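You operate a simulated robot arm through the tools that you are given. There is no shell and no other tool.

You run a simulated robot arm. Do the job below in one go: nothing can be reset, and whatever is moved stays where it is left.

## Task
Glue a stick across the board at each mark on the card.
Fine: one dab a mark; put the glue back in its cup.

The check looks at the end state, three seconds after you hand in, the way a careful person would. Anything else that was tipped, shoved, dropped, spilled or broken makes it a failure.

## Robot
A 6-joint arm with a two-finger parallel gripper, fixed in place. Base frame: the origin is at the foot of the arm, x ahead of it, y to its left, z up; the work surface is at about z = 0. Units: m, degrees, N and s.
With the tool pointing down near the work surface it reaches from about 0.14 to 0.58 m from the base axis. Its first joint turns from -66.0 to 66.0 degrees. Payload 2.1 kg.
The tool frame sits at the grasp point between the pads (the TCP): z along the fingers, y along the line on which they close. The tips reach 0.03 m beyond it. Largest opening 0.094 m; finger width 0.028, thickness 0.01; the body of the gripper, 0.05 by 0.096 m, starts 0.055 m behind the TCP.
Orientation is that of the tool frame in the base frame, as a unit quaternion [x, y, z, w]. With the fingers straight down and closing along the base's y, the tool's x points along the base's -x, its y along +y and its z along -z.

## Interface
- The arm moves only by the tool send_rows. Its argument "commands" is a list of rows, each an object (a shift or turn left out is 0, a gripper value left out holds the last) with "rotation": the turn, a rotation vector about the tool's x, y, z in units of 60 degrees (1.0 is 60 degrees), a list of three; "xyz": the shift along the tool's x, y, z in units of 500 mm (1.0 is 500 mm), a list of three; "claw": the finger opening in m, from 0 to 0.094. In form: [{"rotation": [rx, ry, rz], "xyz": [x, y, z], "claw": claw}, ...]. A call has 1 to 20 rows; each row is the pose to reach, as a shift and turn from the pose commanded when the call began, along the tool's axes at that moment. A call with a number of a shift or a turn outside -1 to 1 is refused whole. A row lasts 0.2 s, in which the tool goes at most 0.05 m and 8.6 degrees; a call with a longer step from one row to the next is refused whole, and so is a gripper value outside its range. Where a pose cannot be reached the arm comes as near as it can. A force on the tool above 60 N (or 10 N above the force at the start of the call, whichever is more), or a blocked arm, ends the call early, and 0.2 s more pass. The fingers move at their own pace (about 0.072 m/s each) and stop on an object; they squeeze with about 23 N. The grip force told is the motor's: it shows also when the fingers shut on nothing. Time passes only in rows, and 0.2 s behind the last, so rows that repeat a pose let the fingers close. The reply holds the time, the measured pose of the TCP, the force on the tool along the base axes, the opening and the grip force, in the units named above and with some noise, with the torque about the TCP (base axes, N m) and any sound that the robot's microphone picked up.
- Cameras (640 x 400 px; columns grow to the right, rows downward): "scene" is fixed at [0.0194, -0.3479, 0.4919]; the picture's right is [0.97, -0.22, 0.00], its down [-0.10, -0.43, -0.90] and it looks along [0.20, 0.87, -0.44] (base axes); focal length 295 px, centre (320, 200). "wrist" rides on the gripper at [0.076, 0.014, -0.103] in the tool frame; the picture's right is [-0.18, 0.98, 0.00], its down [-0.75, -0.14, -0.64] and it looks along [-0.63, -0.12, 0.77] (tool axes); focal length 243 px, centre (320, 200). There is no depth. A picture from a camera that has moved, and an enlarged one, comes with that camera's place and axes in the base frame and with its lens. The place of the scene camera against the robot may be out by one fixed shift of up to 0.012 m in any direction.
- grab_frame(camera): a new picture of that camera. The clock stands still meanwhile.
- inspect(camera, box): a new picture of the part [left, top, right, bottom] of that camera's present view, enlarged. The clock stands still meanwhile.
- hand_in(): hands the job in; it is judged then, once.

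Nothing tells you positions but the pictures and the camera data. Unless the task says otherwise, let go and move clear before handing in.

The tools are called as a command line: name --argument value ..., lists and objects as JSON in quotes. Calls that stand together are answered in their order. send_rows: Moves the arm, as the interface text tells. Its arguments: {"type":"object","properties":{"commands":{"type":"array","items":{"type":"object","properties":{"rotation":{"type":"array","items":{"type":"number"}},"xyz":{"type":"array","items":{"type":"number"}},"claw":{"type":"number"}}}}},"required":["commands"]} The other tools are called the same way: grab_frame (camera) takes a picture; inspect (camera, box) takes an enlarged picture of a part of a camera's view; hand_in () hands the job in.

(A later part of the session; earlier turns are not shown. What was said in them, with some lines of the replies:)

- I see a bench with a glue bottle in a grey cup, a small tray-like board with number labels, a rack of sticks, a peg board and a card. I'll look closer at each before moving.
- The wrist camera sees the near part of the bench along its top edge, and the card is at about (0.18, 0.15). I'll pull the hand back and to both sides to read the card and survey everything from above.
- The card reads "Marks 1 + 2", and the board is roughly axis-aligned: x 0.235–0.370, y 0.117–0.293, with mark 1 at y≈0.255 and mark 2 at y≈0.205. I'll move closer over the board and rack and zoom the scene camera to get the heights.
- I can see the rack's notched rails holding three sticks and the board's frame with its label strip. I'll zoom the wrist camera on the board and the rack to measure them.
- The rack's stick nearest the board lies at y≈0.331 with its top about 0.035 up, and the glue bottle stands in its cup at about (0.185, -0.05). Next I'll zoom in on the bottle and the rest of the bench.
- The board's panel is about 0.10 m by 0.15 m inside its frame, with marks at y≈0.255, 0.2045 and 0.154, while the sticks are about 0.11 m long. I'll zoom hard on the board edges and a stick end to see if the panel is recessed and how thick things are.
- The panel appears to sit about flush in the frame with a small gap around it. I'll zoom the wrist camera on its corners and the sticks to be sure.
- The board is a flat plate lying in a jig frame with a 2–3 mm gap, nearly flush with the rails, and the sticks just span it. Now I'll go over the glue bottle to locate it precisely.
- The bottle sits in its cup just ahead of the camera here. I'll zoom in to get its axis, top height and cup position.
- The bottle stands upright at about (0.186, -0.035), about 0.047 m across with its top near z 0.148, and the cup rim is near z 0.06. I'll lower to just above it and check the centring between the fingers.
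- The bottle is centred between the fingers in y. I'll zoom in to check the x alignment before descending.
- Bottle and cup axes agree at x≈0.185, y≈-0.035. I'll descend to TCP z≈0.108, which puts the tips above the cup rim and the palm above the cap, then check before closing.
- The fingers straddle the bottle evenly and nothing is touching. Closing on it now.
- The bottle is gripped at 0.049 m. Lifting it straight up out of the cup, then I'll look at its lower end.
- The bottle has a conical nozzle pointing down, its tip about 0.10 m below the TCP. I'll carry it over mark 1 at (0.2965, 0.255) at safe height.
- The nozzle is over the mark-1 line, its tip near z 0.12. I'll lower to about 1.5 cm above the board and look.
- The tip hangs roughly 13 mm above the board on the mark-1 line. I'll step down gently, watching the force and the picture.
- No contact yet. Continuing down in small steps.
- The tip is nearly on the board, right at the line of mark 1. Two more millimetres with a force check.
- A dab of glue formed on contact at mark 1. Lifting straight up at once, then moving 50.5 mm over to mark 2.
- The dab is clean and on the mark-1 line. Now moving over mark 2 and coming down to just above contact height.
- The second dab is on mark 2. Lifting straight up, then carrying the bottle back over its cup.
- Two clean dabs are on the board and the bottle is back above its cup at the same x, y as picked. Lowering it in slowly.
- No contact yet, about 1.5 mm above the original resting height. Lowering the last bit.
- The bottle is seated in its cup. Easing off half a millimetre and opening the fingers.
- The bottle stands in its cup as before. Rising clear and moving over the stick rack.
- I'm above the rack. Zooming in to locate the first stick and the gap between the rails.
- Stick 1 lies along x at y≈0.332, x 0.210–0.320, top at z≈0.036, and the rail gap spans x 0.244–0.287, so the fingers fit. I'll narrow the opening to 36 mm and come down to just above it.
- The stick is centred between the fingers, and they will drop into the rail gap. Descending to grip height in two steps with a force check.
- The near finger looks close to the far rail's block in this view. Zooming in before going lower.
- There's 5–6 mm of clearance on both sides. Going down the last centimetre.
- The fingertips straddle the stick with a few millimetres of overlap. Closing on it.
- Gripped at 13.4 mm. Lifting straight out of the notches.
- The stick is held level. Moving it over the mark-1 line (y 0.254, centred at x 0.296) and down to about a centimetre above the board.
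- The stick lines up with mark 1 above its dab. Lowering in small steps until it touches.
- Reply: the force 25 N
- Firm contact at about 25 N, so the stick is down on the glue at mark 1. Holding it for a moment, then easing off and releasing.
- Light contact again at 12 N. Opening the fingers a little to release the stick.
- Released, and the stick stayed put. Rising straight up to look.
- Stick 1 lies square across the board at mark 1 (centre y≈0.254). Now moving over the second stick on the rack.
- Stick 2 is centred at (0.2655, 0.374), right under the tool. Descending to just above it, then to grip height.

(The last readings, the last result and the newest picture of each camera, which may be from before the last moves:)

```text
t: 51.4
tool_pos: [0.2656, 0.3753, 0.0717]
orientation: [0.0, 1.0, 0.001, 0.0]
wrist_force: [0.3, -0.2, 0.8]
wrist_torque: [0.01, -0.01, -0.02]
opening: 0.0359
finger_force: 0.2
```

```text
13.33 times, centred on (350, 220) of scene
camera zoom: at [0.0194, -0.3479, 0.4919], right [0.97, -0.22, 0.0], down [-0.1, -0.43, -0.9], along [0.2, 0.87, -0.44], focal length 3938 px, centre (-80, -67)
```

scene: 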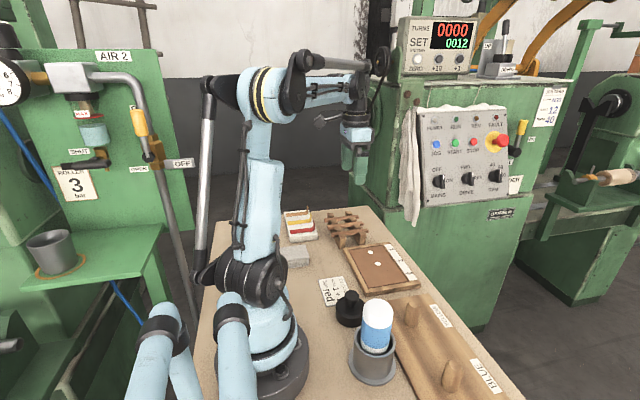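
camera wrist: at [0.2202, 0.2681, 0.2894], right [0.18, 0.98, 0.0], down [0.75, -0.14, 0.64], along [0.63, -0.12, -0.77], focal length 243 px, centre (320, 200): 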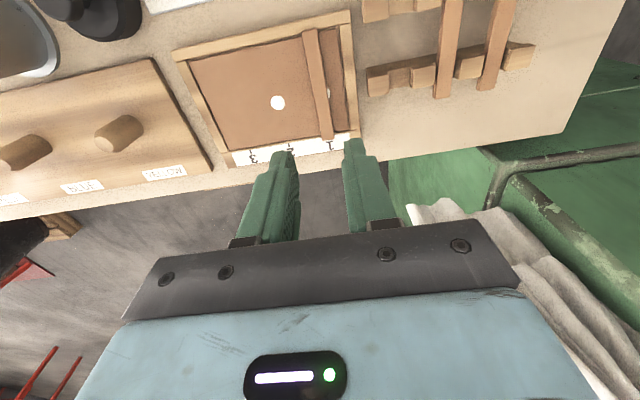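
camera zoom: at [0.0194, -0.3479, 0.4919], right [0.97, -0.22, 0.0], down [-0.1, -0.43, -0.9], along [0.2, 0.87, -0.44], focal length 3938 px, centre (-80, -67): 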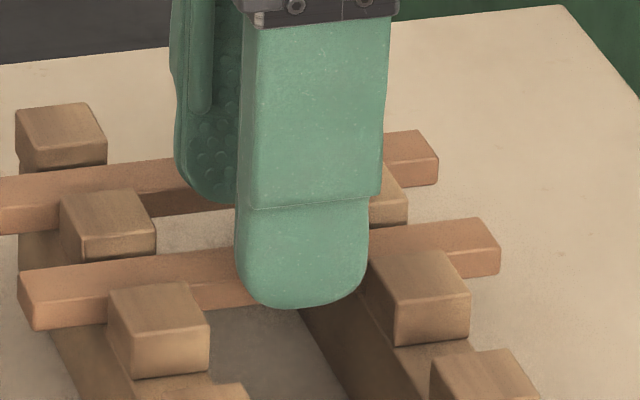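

Same view as with the first stick, well clear of the rails. Lowering the last centimetre and gripping.

send_rows --commands '[{"xyz": [0, 0, 0.01]}, {"xyz": [0, 0, 0.018]}, {"xyz": [0, 0, 0.0215]}, {"xyz": [0, 0, 0.0215]}]'

send_rows --commands '[{"claw": 0.022}, {"claw": 0.005}, {"claw": 0.005}, {"claw": 0.005}]'

inspect --camera "wrist" --box '[240, 40, 440, 220]'

```text
t: 52.4
tool_pos: [0.2643, 0.3742, 0.0615]
orientation: [0.0, 1.0, 0.0, 0.0]
wrist_force: [0.8, 0.5, 0.0]
wrist_torque: [-0.04, 0.02, -0.01]
opening: 0.0362
finger_force: 0.0
```

```text
t: 53.4
tool_pos: [0.2656, 0.3736, 0.0611]
orientation: [0.0, 1.0, 0.001, -0.001]
wrist_force: [0.5, -0.6, -0.8]
wrist_torque: [0.01, 0.0, -0.01]
opening: 0.0135
finger_force: 23.2
```

```text
2.22 times, centred on (340, 130) of wrist
camera zoom: at [0.1893, 0.3881, 0.1633], right [0.18, 0.98, 0.0], down [0.75, -0.14, 0.64], along [0.63, -0.12, -0.77], focal length 539 px, centre (276, 356)
```

zoom: 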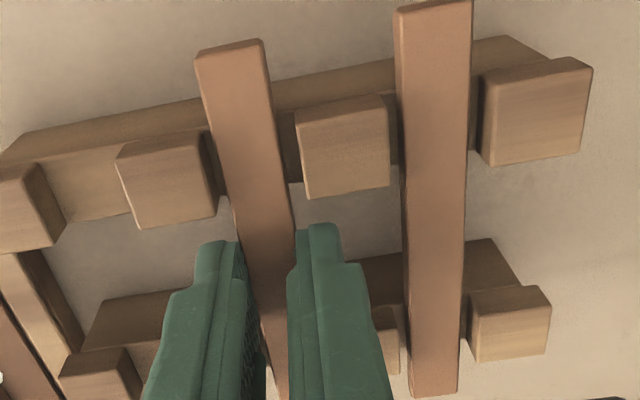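

Gripped. Lifting and carrying it over mark 2 at (0.296, 0.204), staying high over the first stick.

send_rows --commands '[{"xyz": [0, 0, -0.01]}, {"xyz": [0, 0, -0.04]}, {"xyz": [0, 0, -0.09]}, {"xyz": [0, 0, -0.14]}, {"xyz": [0, 0, -0.16]}, {"xyz": [0, -0.04, -0.16]}, {"xyz": [-0.02, -0.11, -0.16]}, {"xyz": [-0.04, -0.18, -0.16]}, {"xyz": [-0.055, -0.25, -0.16]}, {"xyz": [-0.0616, -0.31, -0.16]}, {"xyz": [-0.0616, -0.3402, -0.16]}, {"xyz": [-0.0616, -0.3402, -0.16]}, {"xyz": [-0.0616, -0.3402, -0.16]}]'

grab_frame --camera "wrist"

inspect --camera "scene" --box '[310, 170, 430, 290]'

```text
t: 56.2
tool_pos: [0.2961, 0.2037, 0.141]
orientation: [0.0, 1.0, 0.002, 0.0]
wrist_force: [0.5, 0.7, -0.6]
wrist_torque: [-0.02, 0.02, -0.02]
opening: 0.0133
finger_force: 22.7
```

```text
taken
camera wrist: at [0.2197, 0.2177, 0.243], right [0.18, 0.98, 0.0], down [0.75, -0.14, 0.64], along [0.63, -0.12, -0.77], focal length 243 px, centre (320, 200)
```

wrist: 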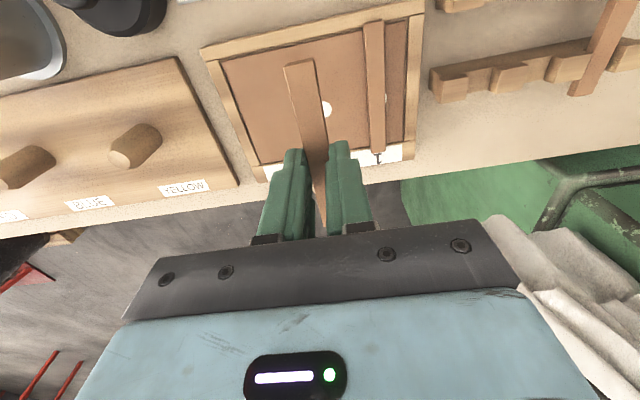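

```text
3.33 times, centred on (370, 230) of scene
camera zoom: at [0.0194, -0.3479, 0.4919], right [0.97, -0.22, 0.0], down [-0.1, -0.43, -0.9], along [0.2, 0.87, -0.44], focal length 984 px, centre (153, 100)
```

zoom: 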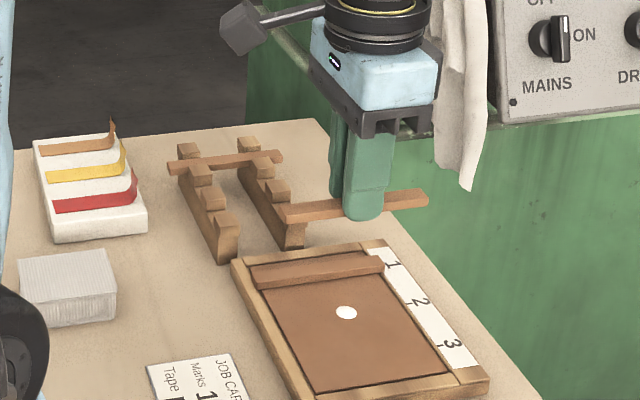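

Over mark 2. Lowering to about 3 mm above contact height and checking.

send_rows --commands '[{"xyz": [0, 0, 0.05]}, {"xyz": [0, 0, 0.1]}, {"xyz": [0, 0, 0.14]}, {"xyz": [0, 0, 0.165]}, {"xyz": [0, 0, 0.178]}, {"xyz": [0, 0, 0.178]}]'

inspect --camera "scene" --box '[345, 230, 415, 280]'

inspect --camera "wrist" --box '[230, 0, 430, 160]'

```text
t: 57.6
tool_pos: [0.2963, 0.2052, 0.0526]
orientation: [0.0, 1.0, 0.001, 0.0]
wrist_force: [-0.2, 0.2, -0.1]
wrist_torque: [-0.02, -0.03, 0.01]
opening: 0.0135
finger_force: 22.6
```

```text
8.00 times, centred on (380, 255) of scene
camera zoom: at [0.0194, -0.3479, 0.4919], right [0.97, -0.22, 0.0], down [-0.1, -0.43, -0.9], along [0.2, 0.87, -0.44], focal length 2363 px, centre (-160, -240)
```

zoom: 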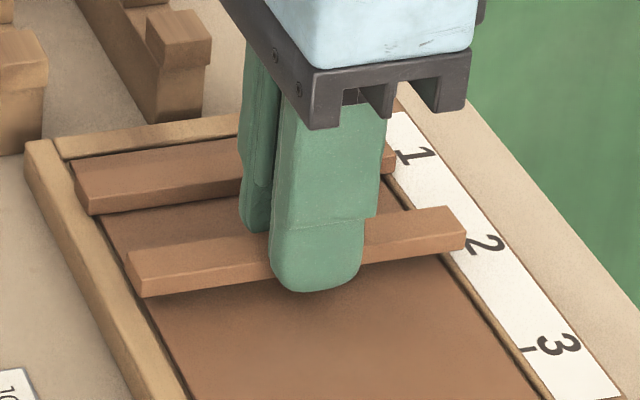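

```text
2.50 times, centred on (330, 80) of wrist
camera zoom: at [0.2202, 0.2186, 0.1537], right [0.18, 0.98, 0.0], down [0.75, -0.14, 0.64], along [0.63, -0.12, -0.77], focal length 606 px, centre (295, 500)
```

zoom: 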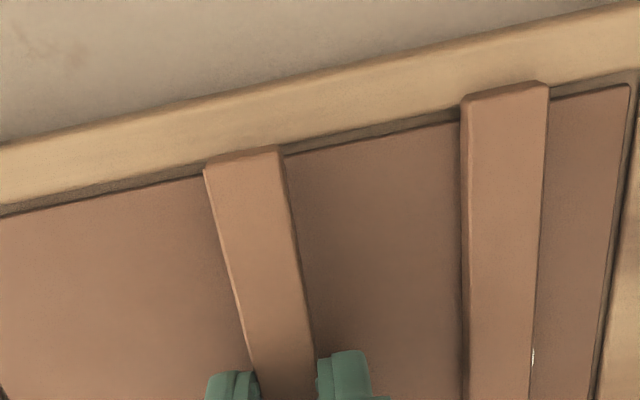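

send_rows --commands '[{"xyz": [0, 0, 0.003]}, {"xyz": [0, 0, 0.005]}, {"xyz": [0, 0, 0.005]}]'

send_rows --commands '[{"xyz": [0, 0, 0.001]}, {"xyz": [0, 0, 0.002]}, {"xyz": [0, 0, 0.002]}]'

```text
t: 58.4
tool_pos: [0.2963, 0.2035, 0.0483]
orientation: [0.0, 1.0, 0.001, 0.0]
wrist_force: [-0.1, 0.0, -0.6]
wrist_torque: [-0.01, -0.01, 0.01]
opening: 0.0135
finger_force: 22.5
```

```text
t: 59.2
tool_pos: [0.2962, 0.2045, 0.0475]
orientation: [-0.001, 1.0, 0.001, 0.0]
wrist_force: [-0.6, -1.2, -1.0]
wrist_torque: [-0.01, -0.03, 0.0]
opening: 0.0132
finger_force: 23.1
```

send_rows --commands '[{"xyz": [0, 0, 0.001]}, {"xyz": [0, 0, 0.0016]}, {"xyz": [0, 0, 0.0016]}]'

inspect --camera "scene" --box '[345, 230, 415, 280]'

```text
t: 60.0
tool_pos: [0.2966, 0.2043, 0.0488]
orientation: [0.0, 1.0, 0.0, 0.0]
wrist_force: [0.1, -0.4, -0.9]
wrist_torque: [0.03, 0.0, 0.01]
opening: 0.0133
finger_force: 22.3
```

```text
8.00 times, centred on (380, 255) of scene
camera zoom: at [0.0194, -0.3479, 0.4919], right [0.97, -0.22, 0.0], down [-0.1, -0.43, -0.9], along [0.2, 0.87, -0.44], focal length 2363 px, centre (-160, -240)
```

zoom: 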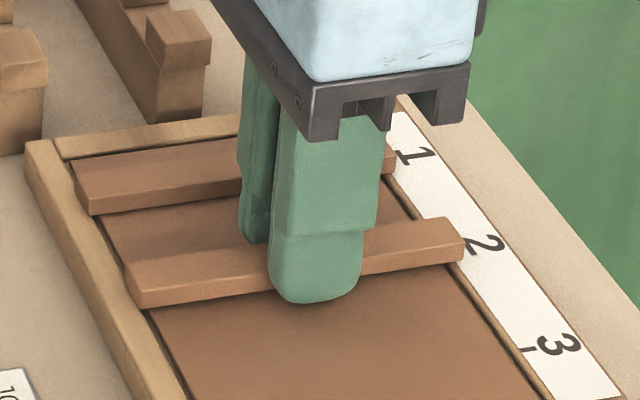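

send_rows --commands '[{"xyz": [0, 0, 0.001]}, {"xyz": [0, 0, 0.0016]}, {"xyz": [0, 0, 0.0016]}]'

```text
t: 60.8
tool_pos: [0.2967, 0.2042, 0.0469]
orientation: [0.0, 1.0, 0.001, 0.001]
wrist_force: [0.6, 0.5, 0.2]
wrist_torque: [0.02, 0.0, -0.01]
opening: 0.0133
finger_force: 22.6
```

send_rows --commands '[{"xyz": [0, 0, 0.001]}, {"xyz": [0, 0, 0.0016]}, {"xyz": [0, 0, 0.0016]}]'

inspect --camera "scene" --box '[345, 230, 415, 280]'

```text
t: 61.6
tool_pos: [0.2959, 0.2035, 0.0462]
orientation: [0.0, 1.0, 0.001, 0.001]
wrist_force: [-0.5, 0.6, -0.2]
wrist_torque: [-0.01, 0.01, 0.02]
opening: 0.0138
finger_force: 23.0
```

```text
8.00 times, centred on (380, 255) of scene
camera zoom: at [0.0194, -0.3479, 0.4919], right [0.97, -0.22, 0.0], down [-0.1, -0.43, -0.9], along [0.2, 0.87, -0.44], focal length 2363 px, centre (-160, -240)
```

zoom: 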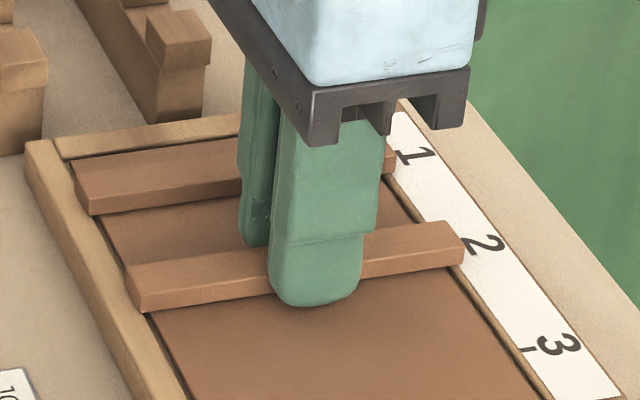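

inspect --camera "wrist" --box '[230, 0, 430, 160]'

inspect --camera "scene" --box '[352, 245, 382, 270]'

inspect --camera "scene" --box '[376, 240, 406, 265]'

```text
2.50 times, centred on (330, 80) of wrist
camera zoom: at [0.2201, 0.218, 0.1483], right [0.18, 0.98, 0.0], down [0.75, -0.14, 0.64], along [0.63, -0.12, -0.77], focal length 606 px, centre (295, 500)
```

zoom: 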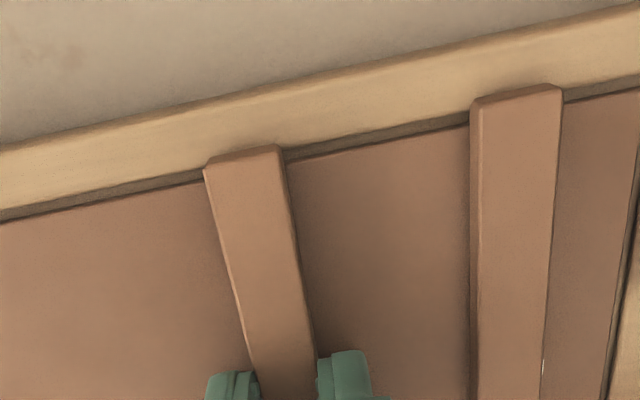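

```text
16.00 times, centred on (367, 258) of scene
camera zoom: at [0.0194, -0.3479, 0.4919], right [0.97, -0.22, 0.0], down [-0.1, -0.43, -0.9], along [0.2, 0.87, -0.44], focal length 4725 px, centre (-432, -720)
```

zoom: 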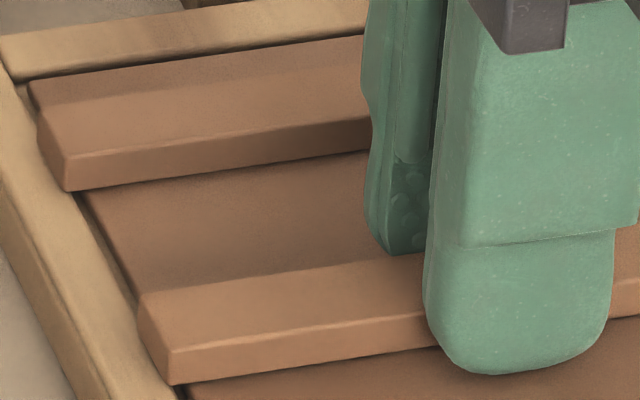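

```text
16.00 times, centred on (391, 252) of scene
camera zoom: at [0.0194, -0.3479, 0.4919], right [0.97, -0.22, 0.0], down [-0.1, -0.43, -0.9], along [0.2, 0.87, -0.44], focal length 4725 px, centre (-816, -640)
```

zoom: 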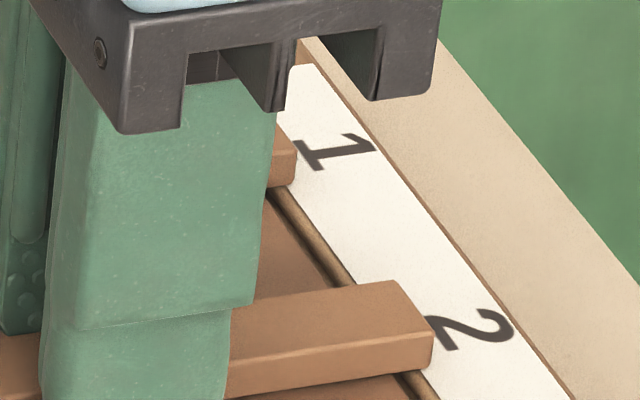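

send_rows --commands '[{"xyz": [0, 0, 0.001]}, {"xyz": [0, 0, 0.0016]}, {"xyz": [0, 0, 0.0016]}]'

```text
t: 62.4
tool_pos: [0.296, 0.2037, 0.0455]
orientation: [0.0, 1.0, 0.001, 0.001]
wrist_force: [1.2, -0.3, 24.7]
wrist_torque: [-0.03, -0.04, 0.01]
opening: 0.0138
finger_force: 23.0
```

Contact at 25 N. Holding briefly, easing off slightly, and opening.

send_rows --commands '[{"xyz": [0, 0, 0]}, {"xyz": [0, 0, 0]}, {"xyz": [0, 0, 0]}, {"xyz": [0, 0, 0]}, {"xyz": [0, 0, -0.0006]}, {"xyz": [0, 0, -0.0006]}]'

inspect --camera "scene" --box '[352, 245, 382, 270]'

```text
t: 63.8
tool_pos: [0.2954, 0.2053, 0.0438]
orientation: [0.0, 1.0, 0.001, 0.0]
wrist_force: [2.3, -0.1, 2.8]
wrist_torque: [-0.02, -0.26, 0.02]
opening: 0.0134
finger_force: 23.2
```

```text
16.00 times, centred on (367, 258) of scene
camera zoom: at [0.0193, -0.3479, 0.4919], right [0.97, -0.22, 0.0], down [-0.1, -0.43, -0.9], along [0.2, 0.87, -0.44], focal length 4725 px, centre (-432, -720)
```

zoom: 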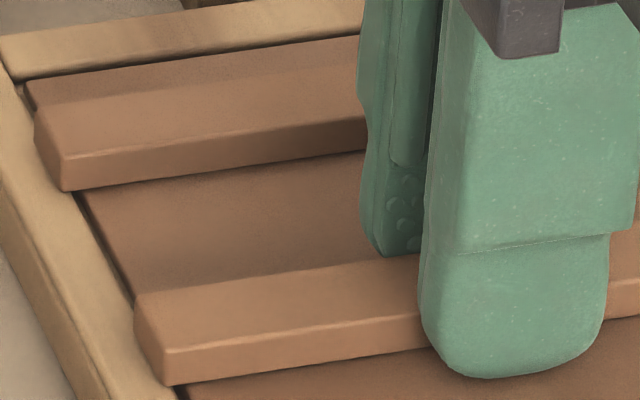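

send_rows --commands '[{"claw": 0.018}, {"claw": 0.024}, {"claw": 0.03}, {"claw": 0.03}]'

inspect --camera "scene" --box '[352, 245, 382, 270]'

inspect --camera "wrist" --box '[230, 0, 430, 160]'

```text
t: 64.8
tool_pos: [0.2966, 0.2051, 0.0456]
orientation: [0.001, 1.0, 0.002, 0.001]
wrist_force: [0.0, 0.3, -0.4]
wrist_torque: [0.03, 0.0, -0.01]
opening: 0.0298
finger_force: 0.0
```

```text
16.00 times, centred on (367, 258) of scene
camera zoom: at [0.0194, -0.3479, 0.4919], right [0.97, -0.22, 0.0], down [-0.1, -0.43, -0.9], along [0.2, 0.87, -0.44], focal length 4725 px, centre (-432, -720)
```

zoom: 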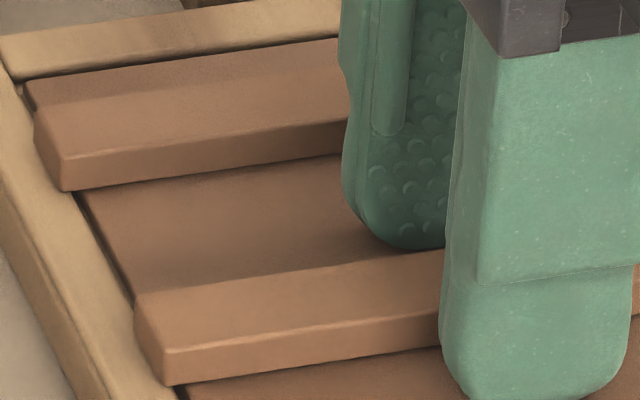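

```text
2.50 times, centred on (330, 80) of wrist
camera zoom: at [0.2196, 0.2182, 0.1477], right [0.18, 0.98, 0.0], down [0.75, -0.14, 0.64], along [0.63, -0.12, -0.77], focal length 606 px, centre (295, 500)
```

zoom: 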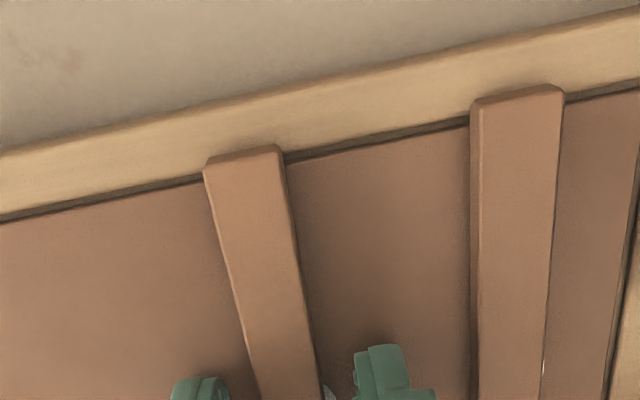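

Released cleanly. Rising straight up and checking the result.

send_rows --commands '[{"xyz": [0, 0, -0.03]}, {"xyz": [0, 0, -0.09]}, {"xyz": [0, 0, -0.16]}, {"xyz": [0, 0, -0.23]}, {"xyz": [0, 0, -0.3]}, {"xyz": [0, 0, -0.34]}, {"xyz": [0, 0, -0.34]}]'

grab_frame --camera "wrist"

inspect --camera "wrist" --box '[190, 0, 430, 160]'

inspect --camera "scene" --box '[340, 225, 430, 300]'

grab_frame --camera "scene"

```text
t: 66.4
tool_pos: [0.296, 0.2037, 0.2152]
orientation: [0.0, 1.0, 0.0, -0.001]
wrist_force: [0.9, 0.1, 0.3]
wrist_torque: [0.03, -0.02, 0.0]
opening: 0.0299
finger_force: 0.0
```

```text
taken
camera wrist: at [0.2195, 0.218, 0.3183], right [0.18, 0.98, 0.0], down [0.75, -0.14, 0.64], along [0.63, -0.12, -0.77], focal length 243 px, centre (320, 200)
```

wrist: 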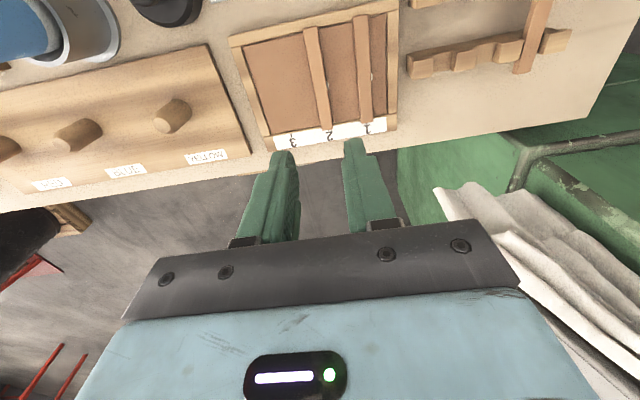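

```text
2.50 times, centred on (310, 80) of wrist
camera zoom: at [0.2195, 0.218, 0.3183], right [0.18, 0.98, 0.0], down [0.75, -0.14, 0.64], along [0.63, -0.12, -0.77], focal length 606 px, centre (345, 500)
```

zoom: 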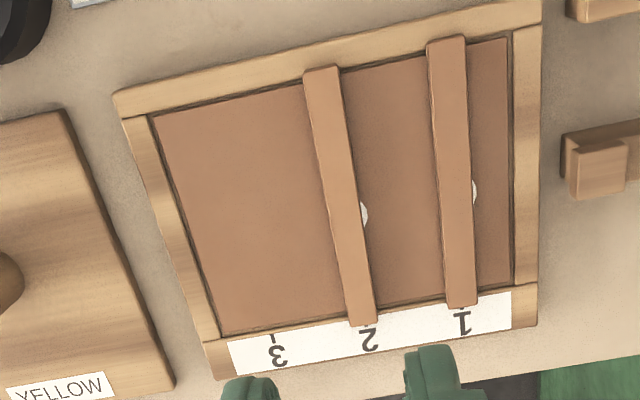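

```text
5.33 times, centred on (385, 262) of scene
camera zoom: at [0.0194, -0.3479, 0.4919], right [0.97, -0.22, 0.0], down [-0.1, -0.43, -0.9], along [0.2, 0.87, -0.44], focal length 1575 px, centre (-27, -133)
```

zoom: 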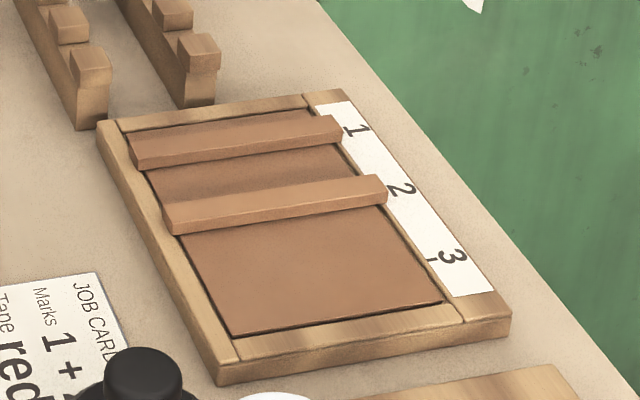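

```text
taken
```

scene: 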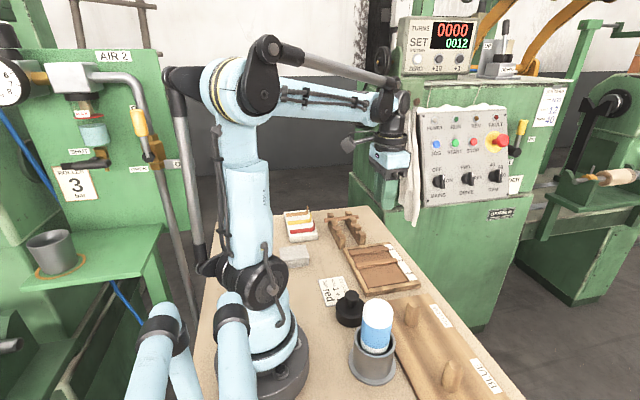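

Both sticks lie across the board at marks 1 and 2, and the bottle is in its cup. I'll zoom in to confirm they sit flat and nothing else was disturbed, then move the arm up clear.

send_rows --commands '[{"xyz": [0.04, -0.04, -0.06]}, {"xyz": [0.08, -0.08, -0.12]}, {"xyz": [0.1, -0.1, -0.2]}, {"xyz": [0.12, -0.12, -0.28]}, {"xyz": [0.12, -0.12, -0.32]}, {"xyz": [0.12, -0.12, -0.32]}]'

inspect --camera "scene" --box '[352, 240, 382, 265]'

inspect --camera "scene" --box '[376, 235, 406, 260]'

inspect --camera "scene" --box '[270, 195, 530, 400]'

grab_frame --camera "wrist"

```text
t: 67.8
tool_pos: [0.2362, 0.1431, 0.3759]
orientation: [0.0, 1.0, 0.001, -0.001]
wrist_force: [-0.2, 1.3, 0.5]
wrist_torque: [0.01, -0.02, -0.02]
opening: 0.0301
finger_force: 0.0
```

```text
16.00 times, centred on (367, 252) of scene
camera zoom: at [0.0194, -0.3479, 0.4919], right [0.97, -0.22, 0.0], down [-0.1, -0.43, -0.9], along [0.2, 0.87, -0.44], focal length 4725 px, centre (-432, -640)
```

zoom: 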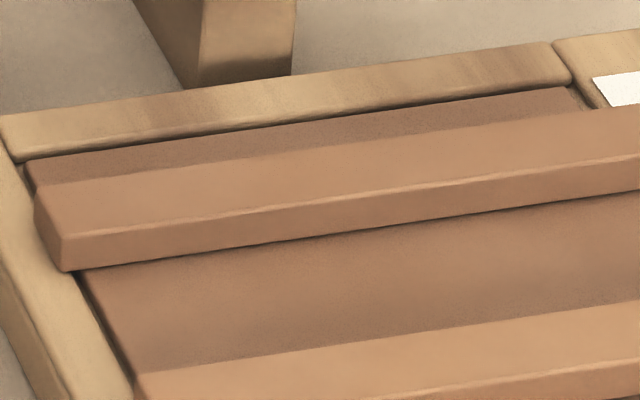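

```text
16.00 times, centred on (391, 248) of scene
camera zoom: at [0.0194, -0.3479, 0.4919], right [0.97, -0.22, 0.0], down [-0.1, -0.43, -0.9], along [0.2, 0.87, -0.44], focal length 4725 px, centre (-816, -560)
```

zoom: 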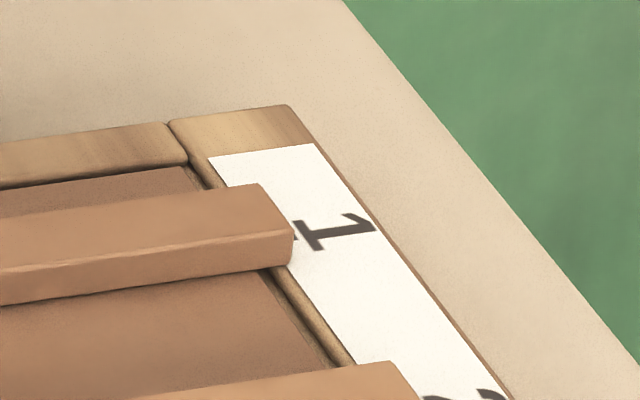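

```text
1.95 times, centred on (400, 298) of scene
camera zoom: at [0.0194, -0.3479, 0.4919], right [0.97, -0.22, 0.0], down [-0.1, -0.43, -0.9], along [0.2, 0.87, -0.44], focal length 576 px, centre (164, 10)
```

zoom: 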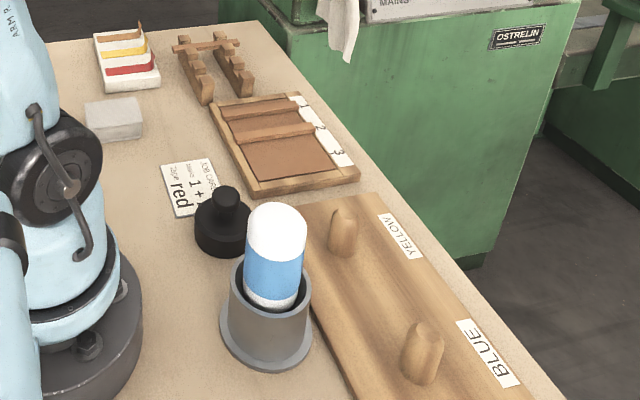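

```text
taken
camera wrist: at [0.16, 0.1569, 0.4778], right [0.18, 0.98, 0.0], down [0.75, -0.14, 0.64], along [0.63, -0.12, -0.77], focal length 243 px, centre (320, 200)
```

wrist: 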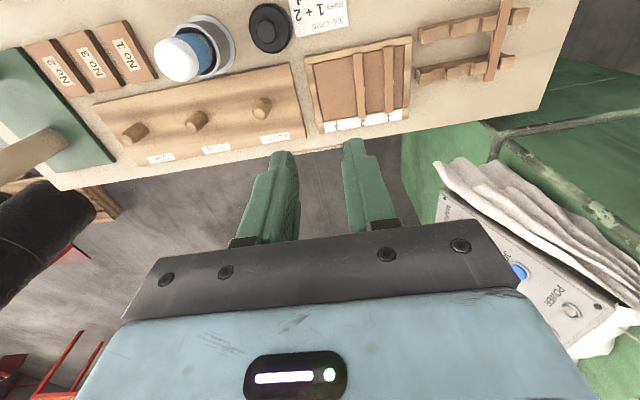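

Both sticks lie flat and square across the board at marks 1 and 2, each on its single dab. The bottle is upright in its cup, everything else is where it was, and the arm is clear, so I'm handing in.

hand_in

```text
The job is handed in.
```

The board now has a stick glued across it at mark 1 and another at mark 2, the two marks on the card. Each sits on a single dab of glue.

- **Placement:** In the last pictures both sticks lie flat and square across the board, within about 2 mm of their marks. Each dab shows slightly past one edge of its stick.
- **Glue:** The bottle is back upright in its cup.
- **Everything else:** I saw nothing tipped, shoved or spilled. The third stick is still on the rack, and the gripper was empty and clear before I handed in.

I didn't test how firmly the glue holds. I only pressed each stick down until it made contact at about 25 N and held it for about a second.
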